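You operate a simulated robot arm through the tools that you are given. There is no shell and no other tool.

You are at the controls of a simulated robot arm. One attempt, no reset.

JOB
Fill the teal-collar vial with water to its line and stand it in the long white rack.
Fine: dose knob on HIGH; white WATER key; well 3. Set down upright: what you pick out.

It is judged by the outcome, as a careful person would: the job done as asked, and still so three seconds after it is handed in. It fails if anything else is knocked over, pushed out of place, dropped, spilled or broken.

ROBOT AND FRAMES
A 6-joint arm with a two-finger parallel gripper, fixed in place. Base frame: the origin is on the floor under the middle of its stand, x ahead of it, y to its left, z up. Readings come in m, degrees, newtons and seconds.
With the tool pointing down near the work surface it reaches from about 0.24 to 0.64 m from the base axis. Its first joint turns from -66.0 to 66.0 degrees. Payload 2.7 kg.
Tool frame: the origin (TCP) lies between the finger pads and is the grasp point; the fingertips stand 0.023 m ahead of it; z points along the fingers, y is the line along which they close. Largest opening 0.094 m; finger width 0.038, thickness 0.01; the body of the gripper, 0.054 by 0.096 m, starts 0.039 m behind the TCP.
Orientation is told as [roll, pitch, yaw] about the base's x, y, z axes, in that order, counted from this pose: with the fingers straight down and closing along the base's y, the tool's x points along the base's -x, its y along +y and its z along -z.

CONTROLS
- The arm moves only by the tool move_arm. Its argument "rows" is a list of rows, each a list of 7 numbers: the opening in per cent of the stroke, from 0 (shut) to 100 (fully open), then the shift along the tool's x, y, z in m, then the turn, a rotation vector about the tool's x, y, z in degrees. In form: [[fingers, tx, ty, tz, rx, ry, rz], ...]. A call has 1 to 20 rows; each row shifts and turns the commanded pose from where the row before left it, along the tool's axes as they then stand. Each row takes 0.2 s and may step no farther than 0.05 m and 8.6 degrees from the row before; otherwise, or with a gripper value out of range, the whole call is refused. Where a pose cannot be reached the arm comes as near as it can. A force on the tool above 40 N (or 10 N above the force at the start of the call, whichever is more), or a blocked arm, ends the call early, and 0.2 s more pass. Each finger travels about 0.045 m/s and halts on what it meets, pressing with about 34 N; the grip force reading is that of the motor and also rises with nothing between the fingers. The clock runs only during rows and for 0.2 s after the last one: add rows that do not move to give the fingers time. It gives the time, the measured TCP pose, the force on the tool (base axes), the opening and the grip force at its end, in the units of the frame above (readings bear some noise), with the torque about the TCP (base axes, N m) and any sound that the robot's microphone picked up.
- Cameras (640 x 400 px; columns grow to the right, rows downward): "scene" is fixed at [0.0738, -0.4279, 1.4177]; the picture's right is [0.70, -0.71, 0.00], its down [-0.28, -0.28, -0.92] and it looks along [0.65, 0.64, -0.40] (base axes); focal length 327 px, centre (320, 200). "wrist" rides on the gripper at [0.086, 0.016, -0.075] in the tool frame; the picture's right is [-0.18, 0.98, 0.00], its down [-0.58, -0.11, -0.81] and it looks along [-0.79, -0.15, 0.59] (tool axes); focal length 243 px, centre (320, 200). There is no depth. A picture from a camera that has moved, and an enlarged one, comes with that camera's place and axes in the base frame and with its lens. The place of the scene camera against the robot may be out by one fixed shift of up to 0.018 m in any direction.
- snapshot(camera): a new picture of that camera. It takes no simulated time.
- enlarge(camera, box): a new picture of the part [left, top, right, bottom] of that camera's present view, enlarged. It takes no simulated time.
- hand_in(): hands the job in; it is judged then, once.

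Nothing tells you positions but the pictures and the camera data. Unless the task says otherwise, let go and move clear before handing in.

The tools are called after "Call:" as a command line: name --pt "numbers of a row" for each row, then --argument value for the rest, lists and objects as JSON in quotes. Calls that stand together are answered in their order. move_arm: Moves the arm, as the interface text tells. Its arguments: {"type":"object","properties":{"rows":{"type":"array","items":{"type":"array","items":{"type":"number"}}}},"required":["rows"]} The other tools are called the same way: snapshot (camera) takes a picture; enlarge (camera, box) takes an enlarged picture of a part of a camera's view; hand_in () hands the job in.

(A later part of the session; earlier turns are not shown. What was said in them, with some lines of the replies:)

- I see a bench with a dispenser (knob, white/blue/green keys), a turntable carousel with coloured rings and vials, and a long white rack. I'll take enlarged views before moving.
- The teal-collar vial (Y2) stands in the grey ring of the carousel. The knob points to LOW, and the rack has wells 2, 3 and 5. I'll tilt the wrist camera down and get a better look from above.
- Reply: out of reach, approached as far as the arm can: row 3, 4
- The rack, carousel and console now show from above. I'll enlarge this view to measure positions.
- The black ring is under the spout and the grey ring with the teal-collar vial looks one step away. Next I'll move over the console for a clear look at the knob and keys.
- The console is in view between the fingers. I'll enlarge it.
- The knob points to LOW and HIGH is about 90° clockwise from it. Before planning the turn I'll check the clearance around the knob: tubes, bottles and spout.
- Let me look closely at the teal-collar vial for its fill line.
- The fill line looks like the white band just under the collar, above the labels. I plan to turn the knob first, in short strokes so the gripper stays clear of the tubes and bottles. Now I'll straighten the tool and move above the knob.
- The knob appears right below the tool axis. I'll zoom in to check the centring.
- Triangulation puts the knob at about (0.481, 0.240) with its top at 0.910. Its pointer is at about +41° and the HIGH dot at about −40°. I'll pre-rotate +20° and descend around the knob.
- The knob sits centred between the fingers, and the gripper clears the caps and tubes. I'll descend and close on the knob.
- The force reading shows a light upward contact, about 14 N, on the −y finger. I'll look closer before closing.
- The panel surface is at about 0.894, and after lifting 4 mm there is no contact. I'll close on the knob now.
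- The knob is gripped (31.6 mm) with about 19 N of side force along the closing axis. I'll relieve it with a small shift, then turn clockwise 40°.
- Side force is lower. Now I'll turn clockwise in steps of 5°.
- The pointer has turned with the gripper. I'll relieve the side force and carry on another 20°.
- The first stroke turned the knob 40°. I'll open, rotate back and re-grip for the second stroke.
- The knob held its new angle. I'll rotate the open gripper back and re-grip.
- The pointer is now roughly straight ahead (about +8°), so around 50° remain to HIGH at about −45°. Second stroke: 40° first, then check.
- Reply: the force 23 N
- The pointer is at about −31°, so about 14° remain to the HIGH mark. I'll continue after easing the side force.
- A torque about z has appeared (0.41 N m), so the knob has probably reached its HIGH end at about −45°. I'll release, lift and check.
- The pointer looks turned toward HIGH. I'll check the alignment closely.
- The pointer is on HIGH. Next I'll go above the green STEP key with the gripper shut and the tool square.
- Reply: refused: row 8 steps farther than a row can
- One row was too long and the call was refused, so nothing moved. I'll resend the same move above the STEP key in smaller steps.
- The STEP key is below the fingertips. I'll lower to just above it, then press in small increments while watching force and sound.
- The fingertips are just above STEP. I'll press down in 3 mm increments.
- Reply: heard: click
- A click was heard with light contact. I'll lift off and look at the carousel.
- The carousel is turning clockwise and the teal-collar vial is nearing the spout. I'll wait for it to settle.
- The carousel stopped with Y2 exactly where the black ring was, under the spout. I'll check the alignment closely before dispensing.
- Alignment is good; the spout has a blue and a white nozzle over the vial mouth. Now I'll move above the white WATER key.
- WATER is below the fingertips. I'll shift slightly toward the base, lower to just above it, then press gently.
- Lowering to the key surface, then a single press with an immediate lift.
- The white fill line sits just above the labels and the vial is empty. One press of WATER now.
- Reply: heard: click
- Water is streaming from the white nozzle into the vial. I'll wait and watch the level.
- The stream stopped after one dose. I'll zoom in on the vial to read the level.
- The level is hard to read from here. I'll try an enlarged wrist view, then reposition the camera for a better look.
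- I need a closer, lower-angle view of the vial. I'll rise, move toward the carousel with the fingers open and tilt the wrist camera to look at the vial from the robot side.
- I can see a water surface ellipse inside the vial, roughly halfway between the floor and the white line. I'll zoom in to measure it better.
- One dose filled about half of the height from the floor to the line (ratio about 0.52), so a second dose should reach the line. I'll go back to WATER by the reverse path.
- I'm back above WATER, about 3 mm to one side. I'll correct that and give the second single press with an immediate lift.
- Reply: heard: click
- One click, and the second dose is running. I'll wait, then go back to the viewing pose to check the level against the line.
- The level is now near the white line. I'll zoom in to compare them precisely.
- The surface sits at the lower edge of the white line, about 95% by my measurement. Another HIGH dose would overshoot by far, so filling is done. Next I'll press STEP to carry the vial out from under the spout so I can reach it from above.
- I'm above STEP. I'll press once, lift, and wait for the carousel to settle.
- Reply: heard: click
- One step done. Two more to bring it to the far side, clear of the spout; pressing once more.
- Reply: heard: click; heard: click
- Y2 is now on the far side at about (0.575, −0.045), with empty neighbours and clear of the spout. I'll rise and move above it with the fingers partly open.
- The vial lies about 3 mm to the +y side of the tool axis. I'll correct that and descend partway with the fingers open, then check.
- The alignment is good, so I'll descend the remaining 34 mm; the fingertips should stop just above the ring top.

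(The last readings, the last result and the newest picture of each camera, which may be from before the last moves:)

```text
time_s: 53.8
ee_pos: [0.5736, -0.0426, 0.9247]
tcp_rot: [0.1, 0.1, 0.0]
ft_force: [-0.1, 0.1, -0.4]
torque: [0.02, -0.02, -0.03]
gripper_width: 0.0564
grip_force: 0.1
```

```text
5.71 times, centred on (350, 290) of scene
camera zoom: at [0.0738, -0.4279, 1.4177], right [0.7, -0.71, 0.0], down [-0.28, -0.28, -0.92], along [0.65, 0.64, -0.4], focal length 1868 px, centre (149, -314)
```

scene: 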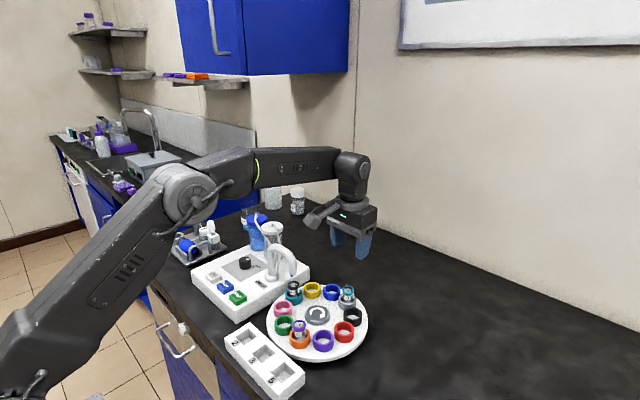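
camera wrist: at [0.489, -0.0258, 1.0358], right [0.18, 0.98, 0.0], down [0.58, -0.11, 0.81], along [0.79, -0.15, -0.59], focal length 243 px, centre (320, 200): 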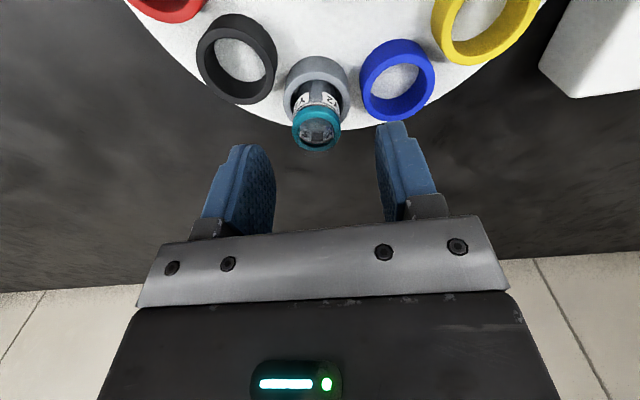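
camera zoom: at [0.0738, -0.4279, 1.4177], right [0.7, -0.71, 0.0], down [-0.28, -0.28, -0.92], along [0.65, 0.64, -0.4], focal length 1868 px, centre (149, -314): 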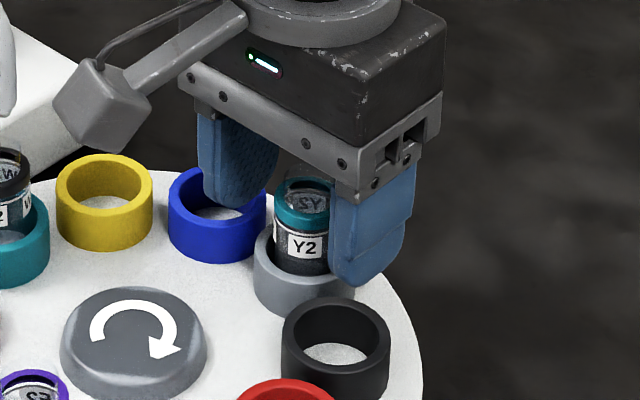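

The fingers straddle the vial and are free of contact. I'll close slowly on the collar.

Call:
move_arm --pt "52 0 0 0 0 0 0" --pt "45 0 0 0 0 0 0" --pt "40 0 0 0 0 0 0" --pt "36 0 0 0 0 0 0" --pt "33 0 0 0 0 0 0" --pt "30 0 0 0 0 0 0" --pt "27 0 0 0 0 0 0" --pt "25 0 0 0 0 0 0"

Call:
enlarge --camera "wrist" --box '[210, 100, 430, 240]'

Call:
enlarge --camera "scene" --box '[315, 255, 385, 325]'

```text
time_s: 55.6
ee_pos: [0.5744, -0.0425, 0.926]
tcp_rot: [0.0, 0.0, 0.0]
ft_force: [-0.1, 0.2, -0.8]
torque: [0.0, 0.02, 0.01]
gripper_width: 0.0252
grip_force: 6.3
```

```text
2.86 times, centred on (320, 170) of wrist
camera zoom: at [0.4887, -0.0258, 1.0014], right [0.18, 0.98, 0.0], down [0.58, -0.11, 0.81], along [0.79, -0.15, -0.59], focal length 693 px, centre (320, 286)
```

zoom: 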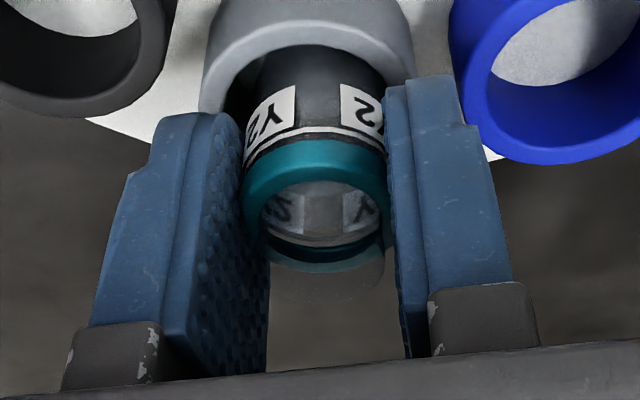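

```text
5.71 times, centred on (350, 290) of scene
camera zoom: at [0.0738, -0.4279, 1.4177], right [0.7, -0.71, 0.0], down [-0.28, -0.28, -0.92], along [0.65, 0.64, -0.4], focal length 1868 px, centre (149, -314)
```

zoom: 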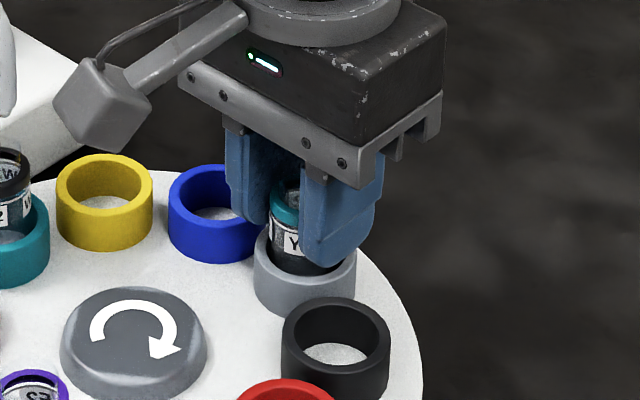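

The vial is held (25 mm, light grip). I'll firm the grip slightly and then lift slowly.

Call:
move_arm --pt "22 0 0 0 0 0 0" --pt "22 0 0 0 0 0 0"

```text
time_s: 56.2
ee_pos: [0.5755, -0.042, 0.926]
tcp_rot: [0.0, -0.1, 0.0]
ft_force: [0.9, 0.2, -0.2]
torque: [-0.02, -0.01, 0.0]
gripper_width: 0.0228
grip_force: 34.4
```

Call:
enlarge --camera "wrist" --box '[210, 100, 430, 240]'

Call:
enlarge --camera "scene" --box '[325, 270, 375, 320]'

```text
2.86 times, centred on (320, 170) of wrist
camera zoom: at [0.4887, -0.0258, 1.0014], right [0.18, 0.98, 0.0], down [0.58, -0.11, 0.81], along [0.79, -0.15, -0.59], focal length 693 px, centre (320, 286)
```

zoom: 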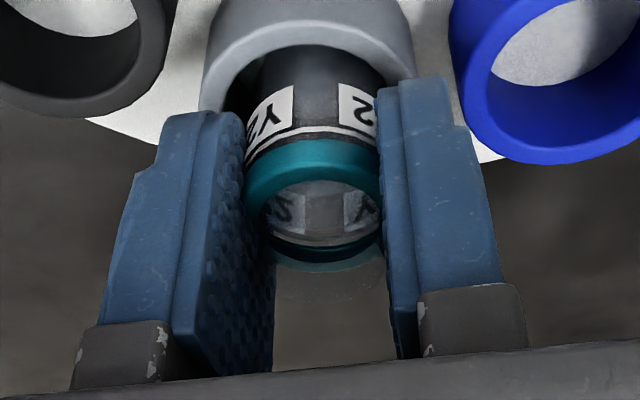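

```text
8.00 times, centred on (350, 295) of scene
camera zoom: at [0.0738, -0.4279, 1.4177], right [0.7, -0.71, 0.0], down [-0.28, -0.28, -0.92], along [0.65, 0.64, -0.4], focal length 2615 px, centre (80, -560)
```

zoom: 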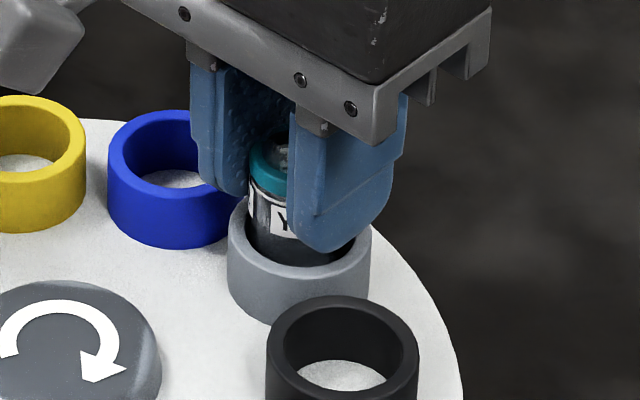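

The vial looks upright and held. I'll lift slowly by 30 mm and check.

Call:
move_arm --pt "22 0 0 -0.005 0 0 0" --pt "22 0 0 -0.008 0 0 0" --pt "22 0 0 -0.01 0 0 0" --pt "22 0 0 -0.01 0 0 0" --pt "22 0 0 -0.007 0 0 0" --pt "22 0 0 0 0 0 0"

Call:
enlarge --camera "scene" --box '[315, 250, 385, 320]'

Call:
enlarge --camera "wrist" --box '[210, 60, 430, 240]'

```text
time_s: 57.6
ee_pos: [0.5741, -0.0423, 0.9664]
tcp_rot: [0.0, 0.1, 0.1]
ft_force: [-0.2, 0.3, -0.7]
torque: [0.01, -0.02, 0.02]
gripper_width: 0.0244
grip_force: 33.9
```

```text
5.71 times, centred on (350, 285) of scene
camera zoom: at [0.0738, -0.4279, 1.4177], right [0.7, -0.71, 0.0], down [-0.28, -0.28, -0.92], along [0.65, 0.64, -0.4], focal length 1868 px, centre (149, -286)
```

zoom: 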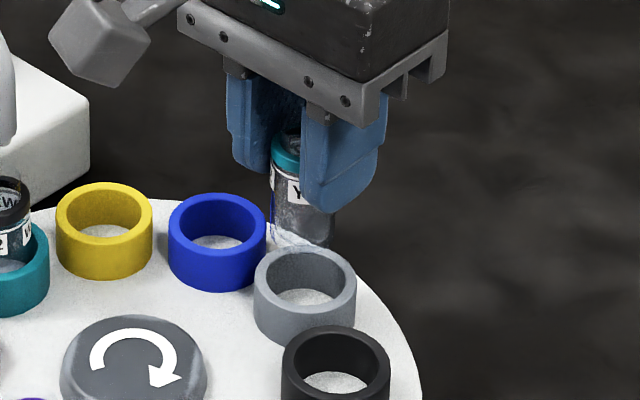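

```text
2.22 times, centred on (320, 150) of wrist
camera zoom: at [0.4881, -0.0257, 1.0428], right [0.18, 0.98, 0.0], down [0.58, -0.11, 0.81], along [0.79, -0.15, -0.59], focal length 539 px, centre (320, 311)
```

zoom: 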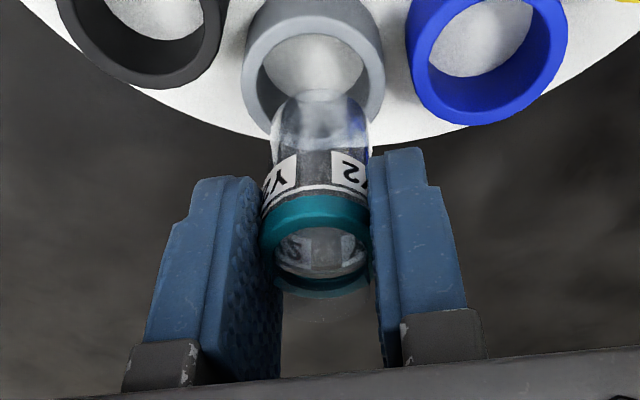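

The vial is out of the ring. I'll check its tilt closely.

Call:
enlarge --camera "scene" --box '[335, 262, 370, 297]'

Call:
enlarge --camera "wrist" --box '[280, 90, 360, 200]'

```text
11.43 times, centred on (352, 280) of scene
camera zoom: at [0.0738, -0.4279, 1.4177], right [0.7, -0.71, 0.0], down [-0.28, -0.28, -0.92], along [0.65, 0.64, -0.4], focal length 3736 px, centre (-51, -709)
```

zoom: 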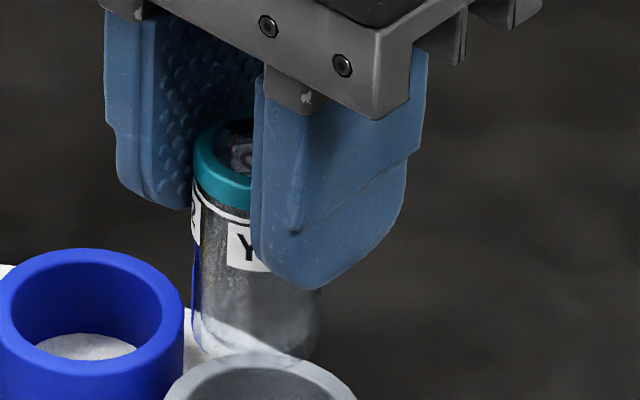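

```text
3.64 times, centred on (320, 145) of wrist
camera zoom: at [0.4881, -0.0257, 1.0428], right [0.18, 0.98, 0.0], down [0.58, -0.11, 0.81], along [0.79, -0.15, -0.59], focal length 882 px, centre (320, 400)
```

zoom: 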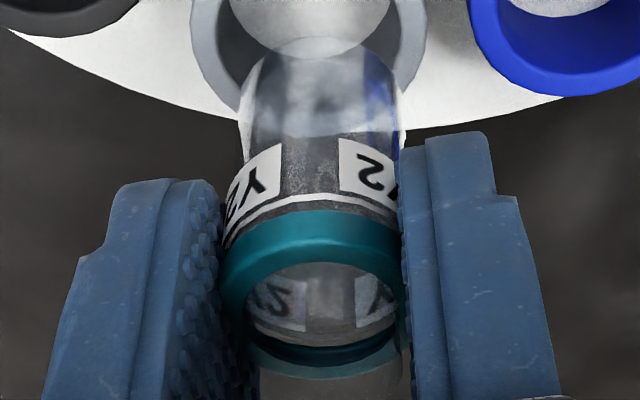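

The vial is upright and held, with water at the line. I'll raise it further and carry it slowly toward well 3 at about (0.344, −0.022).

Call:
move_arm --pt "22 0 0 -0.01 0 0 0" --pt "22 0 0 -0.015 0 0 0" --pt "22 0 0 -0.015 0 0 0" --pt "22 0 0 -0.015 0 0 0" --pt "22 0 0 -0.01 0 0 0" --pt "22 0.008 0.001 0 0 0 0" --pt "22 0.016 0.002 0 0 0 0" --pt "22 0.02 0.002 0 0 0 0" --pt "22 0.02 0.002 0 0 0 0" --pt "22 0.02 0.002 0 0 0 0" --pt "22 0.02 0.002 0 0 0 0" --pt "22 0.02 0.002 0 0 0 0" --pt "22 0.02 0.002 0 0 0 0" --pt "22 0.02 0.002 0 0 0 0" --pt "22 0.02 0.002 0 0 0 0" --pt "22 0.02 0.001 0 0 0 0" --pt "22 0.016 0 0 0 0 0" --pt "22 0.01 0 0 0 0 0" --pt "22 0 0 0 0 0 0"

Call:
snapshot --camera "wrist"

Call:
snapshot --camera "scene"

```text
time_s: 61.6
ee_pos: [0.3445, -0.0231, 1.032]
tcp_rot: [-0.1, 0.0, 0.1]
ft_force: [-0.2, 0.3, -0.1]
torque: [-0.02, -0.01, 0.02]
gripper_width: 0.0243
grip_force: 33.9
```

```text
taken
camera wrist: at [0.2581, -0.0062, 1.1066], right [0.18, 0.98, 0.0], down [0.58, -0.11, 0.81], along [0.79, -0.15, -0.59], focal length 243 px, centre (320, 200)
```

wrist: 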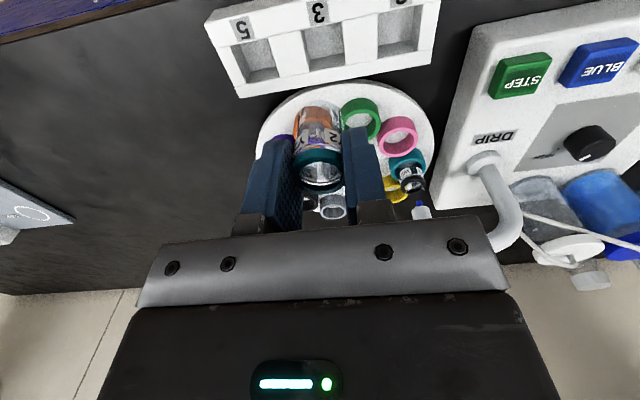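

```text
taken
```

scene: 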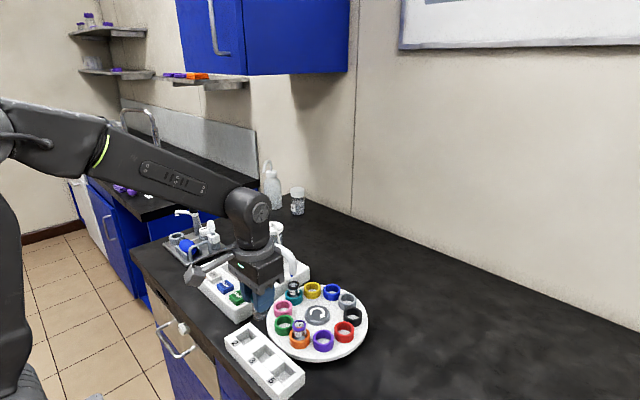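

The vial is being carried cleanly. Well 3 appears nearly below; I'll zoom in to align.

Call:
enlarge --camera "wrist" --box '[200, 0, 440, 150]'

Call:
enlarge --camera "wrist" --box '[280, 0, 380, 80]'

Call:
enlarge --camera "scene" --box '[215, 245, 315, 400]'

```text
2.67 times, centred on (320, 75) of wrist
camera zoom: at [0.2581, -0.0062, 1.1066], right [0.18, 0.98, 0.0], down [0.58, -0.11, 0.81], along [0.79, -0.15, -0.59], focal length 647 px, centre (320, 533)
```

zoom: 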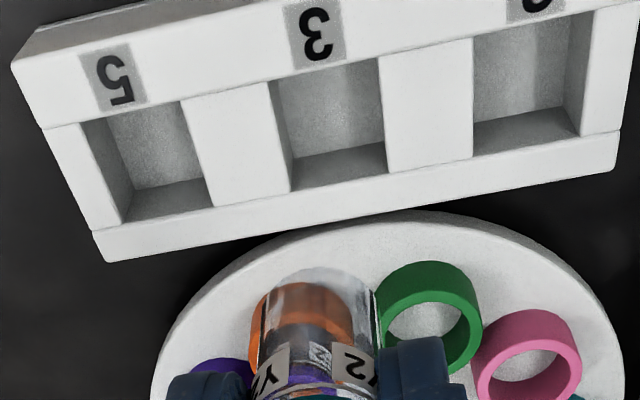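

```text
5.00 times, centred on (330, 40) of wrist
camera zoom: at [0.2581, -0.0062, 1.1066], right [0.18, 0.98, 0.0], down [0.58, -0.11, 0.81], along [0.79, -0.15, -0.59], focal length 1213 px, centre (270, 1000)
```

zoom: 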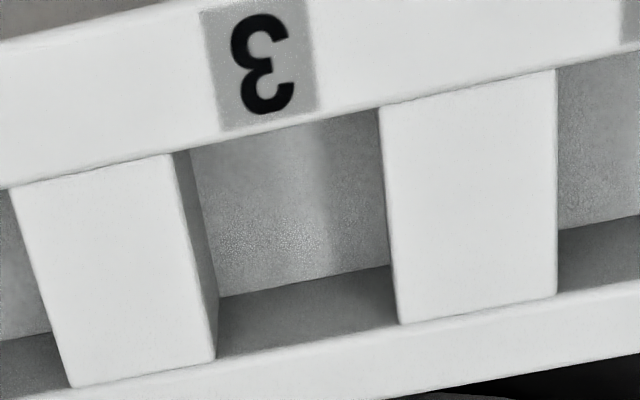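

```text
2.58 times, centred on (265, 322) of scene
camera zoom: at [0.0738, -0.4279, 1.4177], right [0.7, -0.71, 0.0], down [-0.28, -0.28, -0.92], along [0.65, 0.64, -0.4], focal length 844 px, centre (462, -116)
```

zoom: 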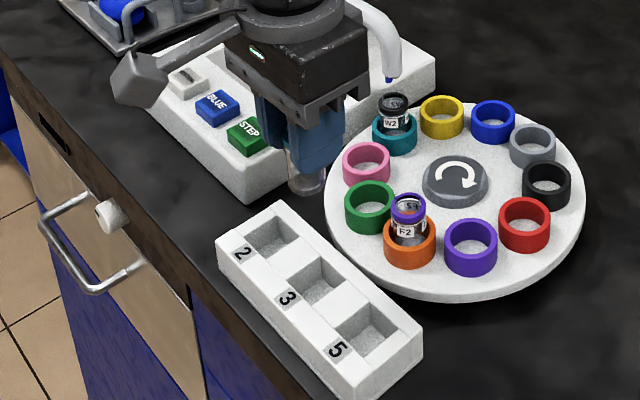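

Well 3's opening is centred at about (0.343, −0.019), top near 0.887. Next I'll measure where the vial bottom sits relative to the tool axis.

Call:
enlarge --camera "wrist" --box '[280, 90, 360, 200]'

Call:
enlarge --camera "scene" --box '[245, 275, 295, 325]'

```text
3.64 times, centred on (320, 145) of wrist
camera zoom: at [0.2581, -0.0062, 1.1066], right [0.18, 0.98, 0.0], down [0.58, -0.11, 0.81], along [0.79, -0.15, -0.59], focal length 882 px, centre (320, 400)
```

zoom: 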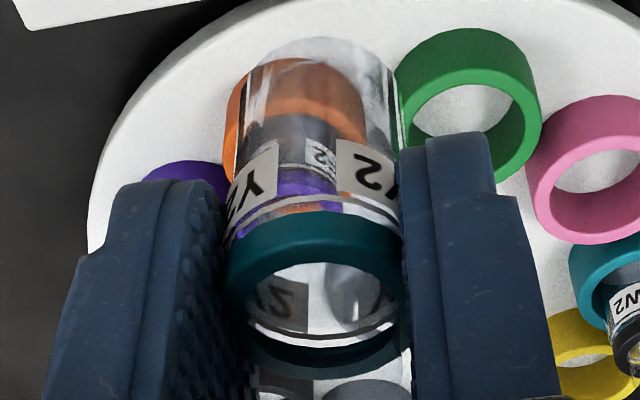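

```text
8.00 times, centred on (270, 300) of scene
camera zoom: at [0.0738, -0.4279, 1.4177], right [0.7, -0.71, 0.0], down [-0.28, -0.28, -0.92], along [0.65, 0.64, -0.4], focal length 2615 px, centre (720, -600)
```

zoom: 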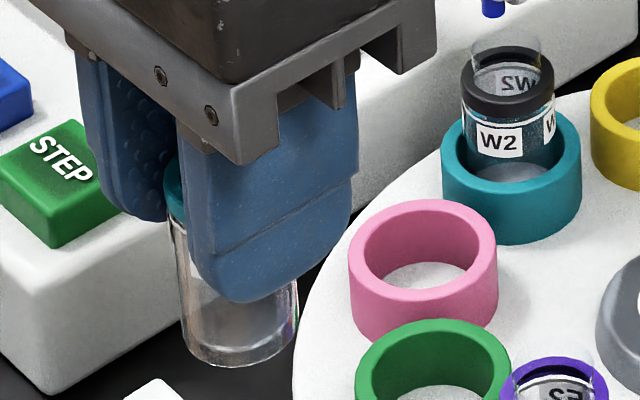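

The vial bottom is at about (0.3436, −0.0216), so I need to shift about 2.6 mm in +y. I'll lower partway slowly and check again.

Call:
move_arm --pt "22 0 0.0026 0.01 0 0 0" --pt "22 0 0 0.015 0 0 0" --pt "22 0 0 0.02 0 0 0" --pt "22 0 0 0.02 0 0 0" --pt "22 0 0 0.015 0 0 0" --pt "22 0 0 0.005 0 0 0" --pt "22 0 0 0 0 0 0"

Call:
enlarge --camera "wrist" --box '[240, 40, 400, 220]'

Call:
enlarge --camera "scene" --box '[220, 290, 310, 380]'

```text
time_s: 63.2
ee_pos: [0.3432, -0.0217, 0.9465]
tcp_rot: [0.0, 0.1, 0.0]
ft_force: [-0.3, 0.5, -0.6]
torque: [0.0, 0.07, 0.0]
gripper_width: 0.0242
grip_force: 33.7
```

```text
2.22 times, centred on (320, 130) of wrist
camera zoom: at [0.2579, -0.0037, 1.0216], right [0.18, 0.98, 0.0], down [0.58, -0.11, 0.81], along [0.79, -0.15, -0.59], focal length 539 px, centre (320, 356)
```

zoom: 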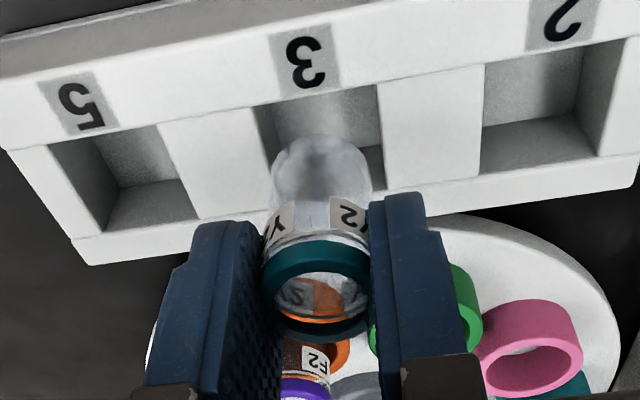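

```text
4.44 times, centred on (265, 335) of scene
camera zoom: at [0.0738, -0.4279, 1.4177], right [0.7, -0.71, 0.0], down [-0.28, -0.28, -0.92], along [0.65, 0.64, -0.4], focal length 1453 px, centre (564, -400)
```

zoom: 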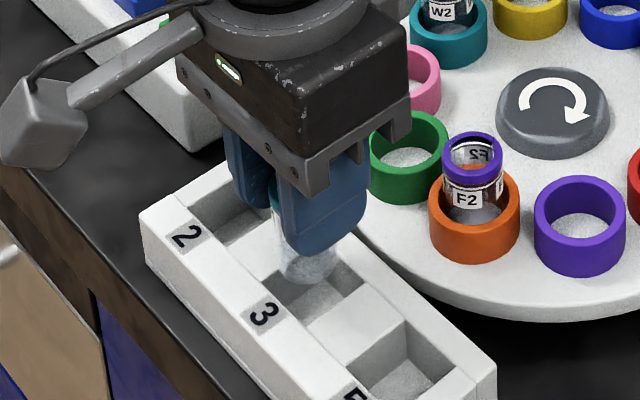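

The vial bottom is about 1 cm above well 3 and needs about 2 mm toward the base. I'll correct that and lower gently into the well.

Call:
move_arm --pt "22 0.002 0 0.004 0 0 0" --pt "22 0 0 0.005 0 0 0" --pt "22 0 0 0.005 0 0 0" --pt "22 0 0 0.004 0 0 0" --pt "22 0 0 0 0 0 0"

Call:
enlarge --camera "wrist" --box '[240, 60, 400, 220]'

Call:
enlarge --camera "scene" --box '[245, 310, 305, 370]'

```text
time_s: 64.4
ee_pos: [0.342, -0.0203, 0.9288]
tcp_rot: [0.0, 0.1, 0.0]
ft_force: [-0.3, 0.5, -1.0]
torque: [0.0, -0.05, -0.01]
gripper_width: 0.0245
grip_force: 33.9
```

```text
2.50 times, centred on (320, 140) of wrist
camera zoom: at [0.2564, -0.0036, 1.0038], right [0.18, 0.98, 0.0], down [0.58, -0.11, 0.81], along [0.79, -0.15, -0.59], focal length 606 px, centre (320, 350)
```

zoom: 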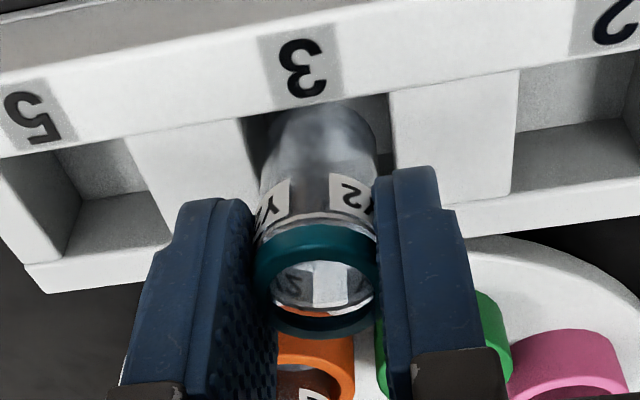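

```text
6.67 times, centred on (275, 340) of scene
camera zoom: at [0.0738, -0.4279, 1.4177], right [0.7, -0.71, 0.0], down [-0.28, -0.28, -0.92], along [0.65, 0.64, -0.4], focal length 2179 px, centre (620, -733)
```

zoom: 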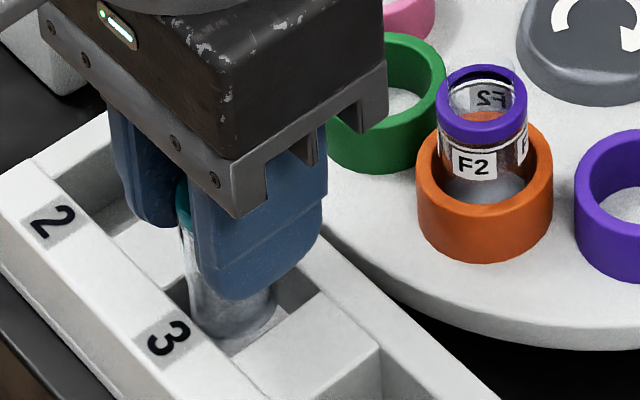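

The vial is entering well 3 without contact. I'll keep lowering in small steps until it touches the floor.

Call:
move_arm --pt "22 0 0 0.004 0 0 0" --pt "22 0 0 0.003 0 0 0" --pt "22 0 0 0.002 0 0 0"

Call:
enlarge --camera "wrist" --box '[240, 60, 400, 220]'

Call:
enlarge --camera "scene" --box '[245, 310, 305, 370]'

```text
time_s: 65.2
ee_pos: [0.3407, -0.0198, 0.9211]
tcp_rot: [-0.1, 0.0, -0.1]
ft_force: [1.1, -0.5, -0.3]
torque: [-0.03, -0.06, -0.02]
gripper_width: 0.0242
grip_force: 34.2
```

```text
2.50 times, centred on (320, 140) of wrist
camera zoom: at [0.256, -0.0036, 0.9955], right [0.18, 0.98, 0.0], down [0.58, -0.11, 0.81], along [0.79, -0.15, -0.59], focal length 606 px, centre (320, 350)
```

zoom: 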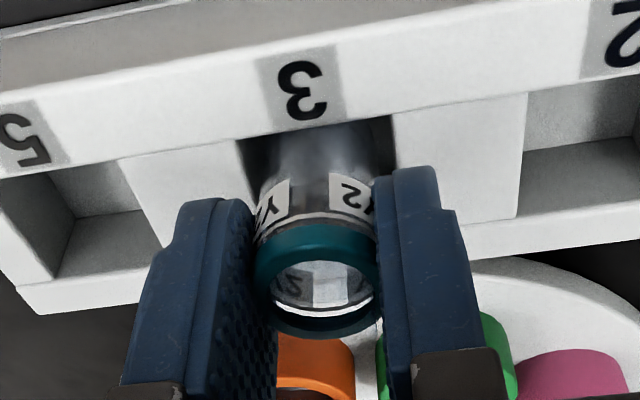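

```text
6.67 times, centred on (275, 340) of scene
camera zoom: at [0.0738, -0.4279, 1.4177], right [0.7, -0.71, 0.0], down [-0.28, -0.28, -0.92], along [0.65, 0.64, -0.4], focal length 2179 px, centre (620, -733)
```

zoom: 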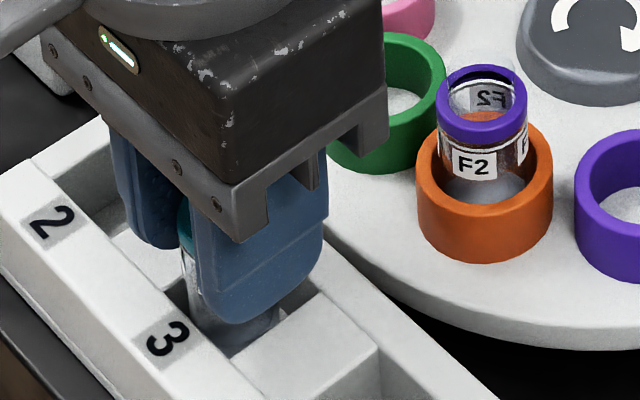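

Call:
move_arm --pt "22 0 0 0.002 0 0 0" --pt "22 0 0 0.002 0 0 0"

```text
time_s: 65.8
ee_pos: [0.3409, -0.0212, 0.9166]
tcp_rot: [0.0, 0.0, 0.0]
ft_force: [0.3, -0.5, 0.7]
torque: [0.03, -0.03, 0.0]
gripper_width: 0.0244
grip_force: 33.6
```

Call:
move_arm --pt "22 0 0 0.001 0 0 0" --pt "22 0 0 0.001 0 0 0"

Call:
enlarge --camera "scene" --box '[245, 310, 305, 370]'

Call:
enlarge --camera "wrist" --box '[240, 60, 400, 220]'

```text
time_s: 66.4
ee_pos: [0.3413, -0.0209, 0.9151]
tcp_rot: [0.0, 0.0, 0.0]
ft_force: [0.5, -0.2, 0.0]
torque: [-0.06, -0.04, 0.0]
gripper_width: 0.0243
grip_force: 34.4
```

```text
6.67 times, centred on (275, 340) of scene
camera zoom: at [0.0738, -0.4279, 1.4177], right [0.7, -0.71, 0.0], down [-0.28, -0.28, -0.92], along [0.65, 0.64, -0.4], focal length 2179 px, centre (620, -733)
```

zoom: 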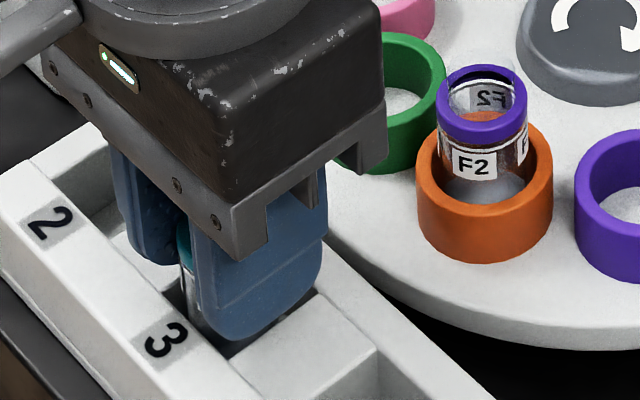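

```text
2.50 times, centred on (320, 140) of wrist
camera zoom: at [0.2554, -0.0036, 0.9896], right [0.18, 0.98, 0.0], down [0.58, -0.11, 0.81], along [0.79, -0.15, -0.59], focal length 606 px, centre (320, 350)
```

zoom: 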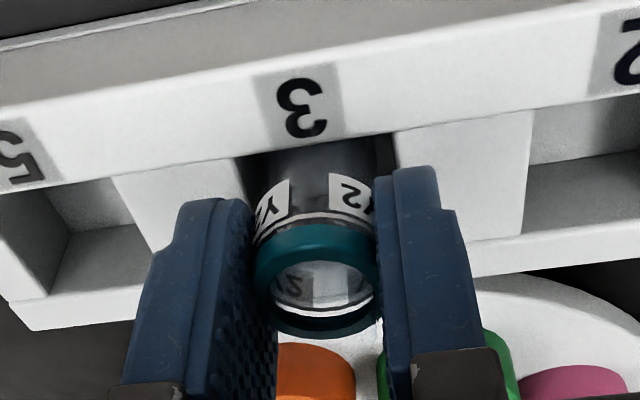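

No contact yet; continuing in 1 mm steps while watching the force.

Call:
move_arm --pt "22 0 0 0.001 0 0 0" --pt "22 0 0 0.001 0 0 0"

```text
time_s: 67.0
ee_pos: [0.341, -0.0204, 0.9122]
tcp_rot: [0.0, 0.2, 0.0]
ft_force: [-0.1, -0.2, -1.2]
torque: [0.02, 0.0, 0.0]
gripper_width: 0.0244
grip_force: 33.6
```

Call:
move_arm --pt "22 0 0 0.001 0 0 0" --pt "22 0 0 0.0005 0 0 0"

Call:
enlarge --camera "scene" --box '[250, 325, 290, 365]'

Call:
enlarge --camera "wrist" --box '[260, 80, 380, 200]'

```text
time_s: 67.6
ee_pos: [0.3426, -0.0199, 0.9108]
tcp_rot: [0.0, 0.0, 0.0]
ft_force: [-0.6, -0.1, -0.3]
torque: [0.02, -0.02, 0.02]
gripper_width: 0.0244
grip_force: 34.5
```

```text
10.00 times, centred on (270, 345) of scene
camera zoom: at [0.0738, -0.4279, 1.4177], right [0.7, -0.71, 0.0], down [-0.28, -0.28, -0.92], along [0.65, 0.64, -0.4], focal length 3269 px, centre (820, -1250)
```

zoom: 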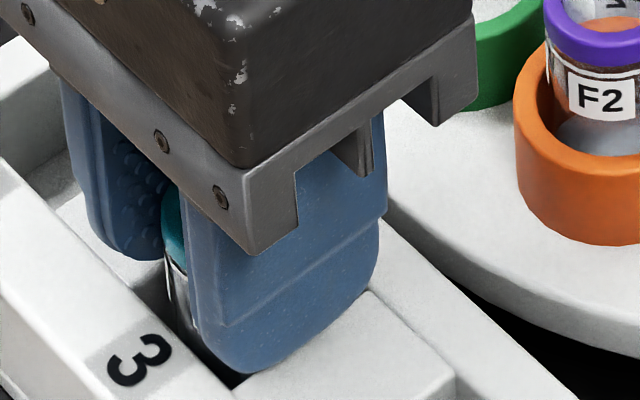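

```text
3.33 times, centred on (320, 140) of wrist
camera zoom: at [0.2562, -0.0039, 0.9859], right [0.18, 0.98, 0.0], down [0.58, -0.11, 0.81], along [0.79, -0.15, -0.59], focal length 809 px, centre (320, 400)
```

zoom: 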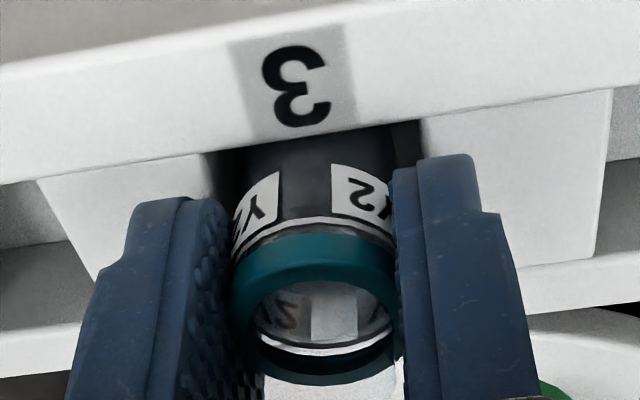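

Call:
move_arm --pt "22 0 0 0.001 0 0 0" --pt "22 0 0 0.0005 0 0 0"

```text
time_s: 68.2
ee_pos: [0.3427, -0.0206, 0.9102]
tcp_rot: [0.0, 0.0, 0.0]
ft_force: [-0.4, 0.9, -0.2]
torque: [0.02, 0.02, 0.0]
gripper_width: 0.0243
grip_force: 33.8
```

Call:
move_arm --pt "22 0 0 0.001 0 0 0" --pt "22 0 0 0.0005 0 0 0"

Call:
enlarge --camera "scene" --box '[250, 325, 290, 365]'

Call:
enlarge --camera "wrist" --box '[200, 60, 440, 220]'

```text
time_s: 68.8
ee_pos: [0.342, -0.0201, 0.9077]
tcp_rot: [0.0, 0.0, 0.0]
ft_force: [-0.2, 0.2, -0.8]
torque: [0.0, 0.03, 0.0]
gripper_width: 0.0242
grip_force: 33.9
```

```text
10.00 times, centred on (270, 345) of scene
camera zoom: at [0.0738, -0.4279, 1.4177], right [0.7, -0.71, 0.0], down [-0.28, -0.28, -0.92], along [0.65, 0.64, -0.4], focal length 3269 px, centre (820, -1250)
```

zoom: 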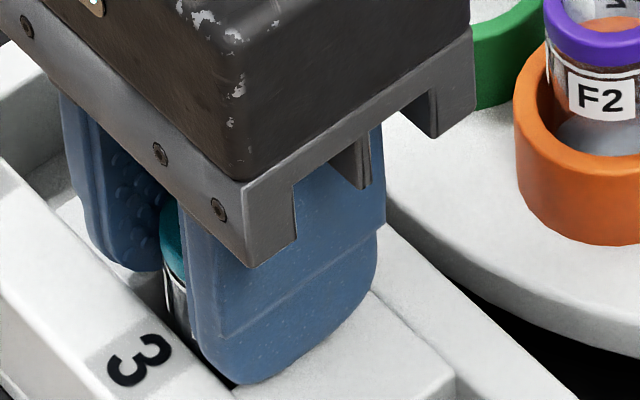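

```text
2.50 times, centred on (320, 140) of wrist
camera zoom: at [0.2559, -0.0035, 0.9829], right [0.18, 0.98, 0.0], down [0.58, -0.11, 0.81], along [0.79, -0.15, -0.59], focal length 606 px, centre (320, 350)
```

zoom: 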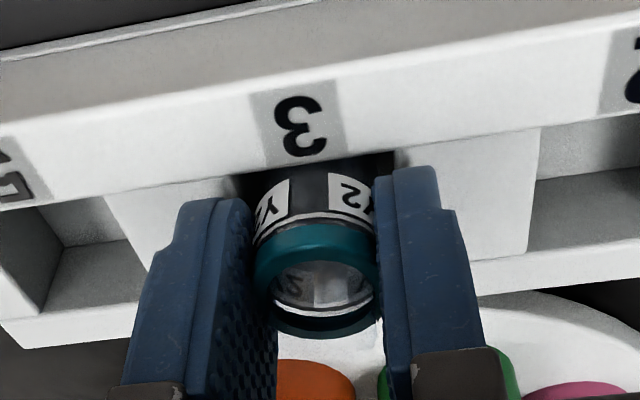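

Triangulating the "3" label from two views puts the rack top at about 0.880, the well floor at about 0.857 and the well centre near x = 0.347. I'll shift 3 mm outward to centre the vial and keep lowering.

Call:
move_arm --pt "22 -0.0015 0 0 0 0 0" --pt "22 -0.0015 0 0 0 0 0" --pt "22 0 0 0.001 0 0 0"

```text
time_s: 69.6
ee_pos: [0.3445, -0.0204, 0.9071]
tcp_rot: [0.0, 0.0, 0.0]
ft_force: [0.4, 0.5, 1.2]
torque: [0.02, 0.02, -0.01]
gripper_width: 0.0245
grip_force: 34.4
```

Call:
move_arm --pt "22 0 0 0.0007 0 0 0" --pt "22 0 0 0 0 0 0"

```text
time_s: 70.2
ee_pos: [0.345, -0.0211, 0.907]
tcp_rot: [0.0, 0.0, 0.0]
ft_force: [-1.2, -0.1, 7.3]
torque: [-0.01, 0.0, -0.01]
gripper_width: 0.0245
grip_force: 33.9
```

The vial has touched the floor (7 N, central). I'll ease the load slightly and open the fingers slowly.

Call:
move_arm --pt "22 0 0 -0.0007 0 0 0" --pt "25 0 0 0 0 0 0" --pt "28 0 0 0 0 0 0" --pt "32 0 0 0 0 0 0" --pt "38 0 0 0 0 0 0" --pt "45 0 0 0 0 0 0" --pt "52 0 0 0 0 0 0" --pt "55 0 0 0 0 0 0"

Call:
enlarge --camera "wrist" --box '[200, 60, 440, 220]'

Call:
enlarge --camera "scene" --box '[245, 310, 305, 370]'

```text
time_s: 72.0
ee_pos: [0.3445, -0.0207, 0.9072]
tcp_rot: [0.0, 0.1, 0.0]
ft_force: [-0.4, 0.5, -0.9]
torque: [0.01, 0.0, -0.01]
gripper_width: 0.0517
grip_force: 0.0
```

```text
2.50 times, centred on (320, 140) of wrist
camera zoom: at [0.2589, -0.0037, 0.9818], right [0.18, 0.98, 0.0], down [0.58, -0.11, 0.81], along [0.79, -0.15, -0.59], focal length 606 px, centre (320, 350)
```

zoom: 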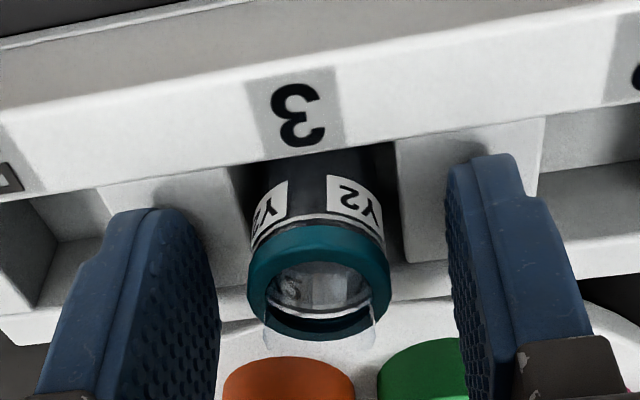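

```text
6.67 times, centred on (275, 340) of scene
camera zoom: at [0.0738, -0.4279, 1.4177], right [0.7, -0.71, 0.0], down [-0.28, -0.28, -0.92], along [0.65, 0.64, -0.4], focal length 2179 px, centre (620, -733)
```

zoom: 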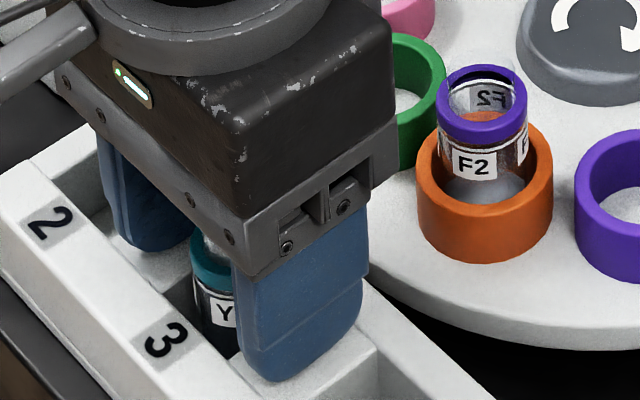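

The vial is released and standing upright in well 3. I'll rise straight up and clear.

Call:
move_arm --pt "60 0 0 -0.01 0 0 0" --pt "60 0 0 -0.02 0 0 0" --pt "60 0 0 -0.03 0 0 0" --pt "60 0 0 -0.04 0 0 0" --pt "60 0 0 -0.04 0 0 0" --pt "60 0 0 -0.03 0 0 0" --pt "60 0 0 0 0 0 0"

Call:
snapshot --camera "scene"

Call:
enlarge --camera "scene" --box '[220, 310, 310, 400]'

Call:
snapshot --camera "wrist"

```text
time_s: 73.6
ee_pos: [0.3447, -0.0198, 1.0791]
tcp_rot: [0.0, 0.0, 0.0]
ft_force: [-0.5, -0.5, 0.1]
torque: [0.02, 0.02, 0.0]
gripper_width: 0.0564
grip_force: 0.1
```

```text
taken
```

scene: 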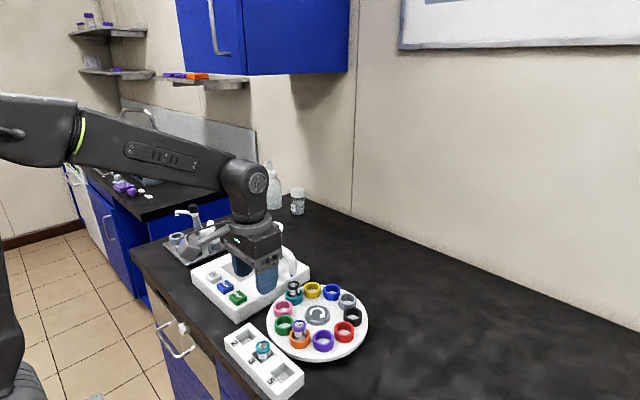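

```text
4.44 times, centred on (265, 355) of scene
camera zoom: at [0.0738, -0.4279, 1.4177], right [0.7, -0.71, 0.0], down [-0.28, -0.28, -0.92], along [0.65, 0.64, -0.4], focal length 1453 px, centre (564, -489)
```

zoom: 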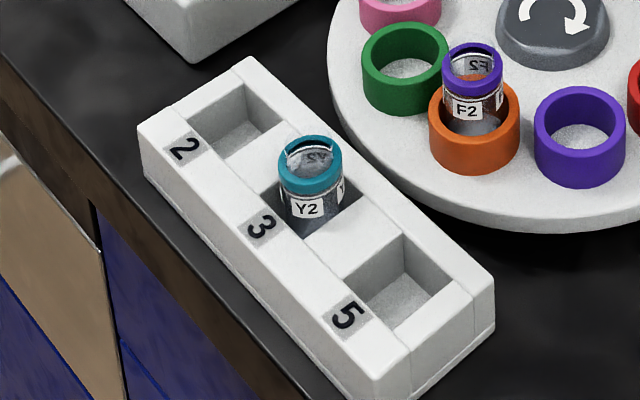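

```text
taken
camera wrist: at [0.2582, -0.0039, 1.1539], right [0.18, 0.98, 0.0], down [0.58, -0.11, 0.81], along [0.79, -0.15, -0.59], focal length 243 px, centre (320, 200)
```

wrist: 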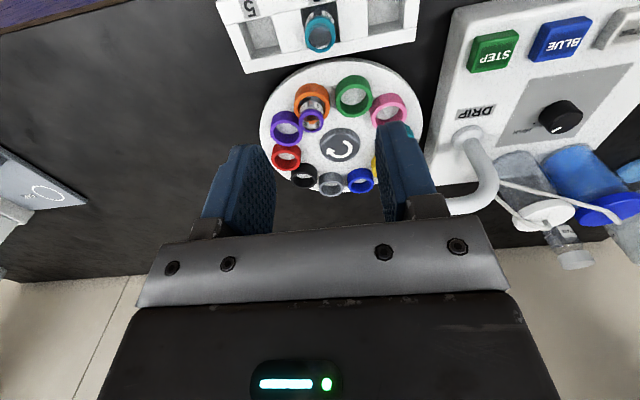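

The vial stands upright in well 3 and everything else looks in place. I'll take a last close look at the level and the knob.

Call:
enlarge --camera "scene" --box '[250, 335, 280, 365]'

Call:
enlarge --camera "wrist" --box '[290, 0, 350, 60]'

Call:
enlarge --camera "wrist" --box '[500, 70, 640, 170]'

```text
13.33 times, centred on (265, 350) of scene
camera zoom: at [0.0738, -0.4279, 1.4177], right [0.7, -0.71, 0.0], down [-0.28, -0.28, -0.92], along [0.65, 0.64, -0.4], focal length 4359 px, centre (1053, -1800)
```

zoom: 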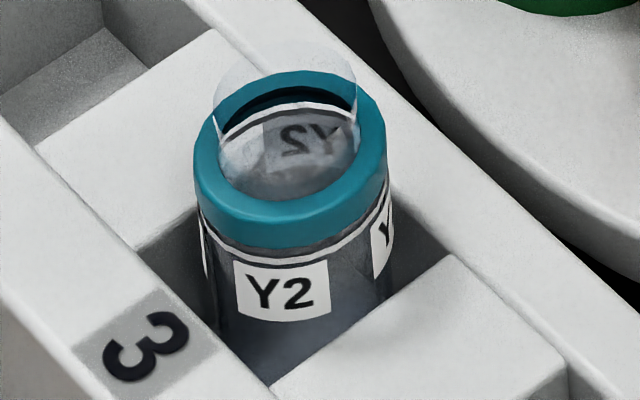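

```text
6.67 times, centred on (320, 30) of wrist
camera zoom: at [0.2582, -0.0039, 1.1539], right [0.18, 0.98, 0.0], down [0.58, -0.11, 0.81], along [0.79, -0.15, -0.59], focal length 1618 px, centre (320, 1333)
```

zoom: 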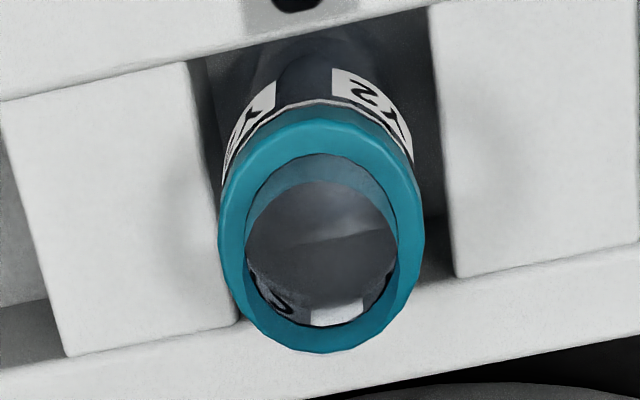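

```text
4.00 times, centred on (570, 120) of wrist
camera zoom: at [0.2582, -0.0039, 1.1539], right [0.18, 0.98, 0.0], down [0.58, -0.11, 0.81], along [0.79, -0.15, -0.59], focal length 970 px, centre (-680, 520)
```

zoom: 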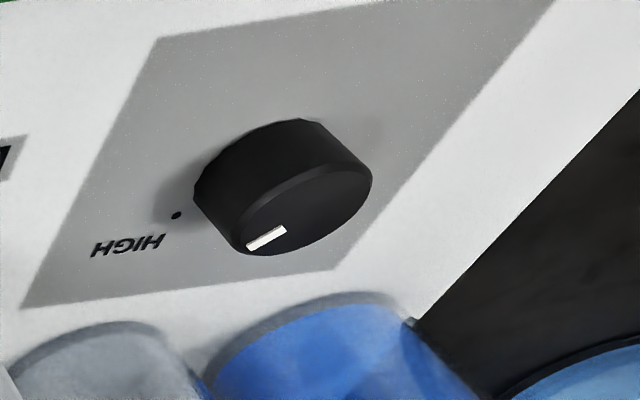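

The vial holds water right up by its white line and stands upright in well 3. The knob is on HIGH, the other vials are undisturbed and the arm is clear, so I'm handing in.

Call:
hand_in

```text
The job is handed in.
```

The teal-collar vial (Y2) is filled with water and standing upright in well 3 of the long white rack. The job is handed in and the arm is clear.

- **Fill:** I set the dose knob to HIGH and pressed the white WATER key twice. The water sits at the lower edge of the white line, about 95% of the fill height by my measurement. A third HIGH dose would have gone well past the line, so I stopped there.
- **Carousel:** I pressed STEP four times: once to bring the vial under the spout, and three times to carry it clear so I could pick it up. The carousel is left in that position, with the empty-looking W2 vial under the spout.
- **Everything else:** I saw nothing knocked over, spilled or moved. The W2 and F2 vials are still in their rings.
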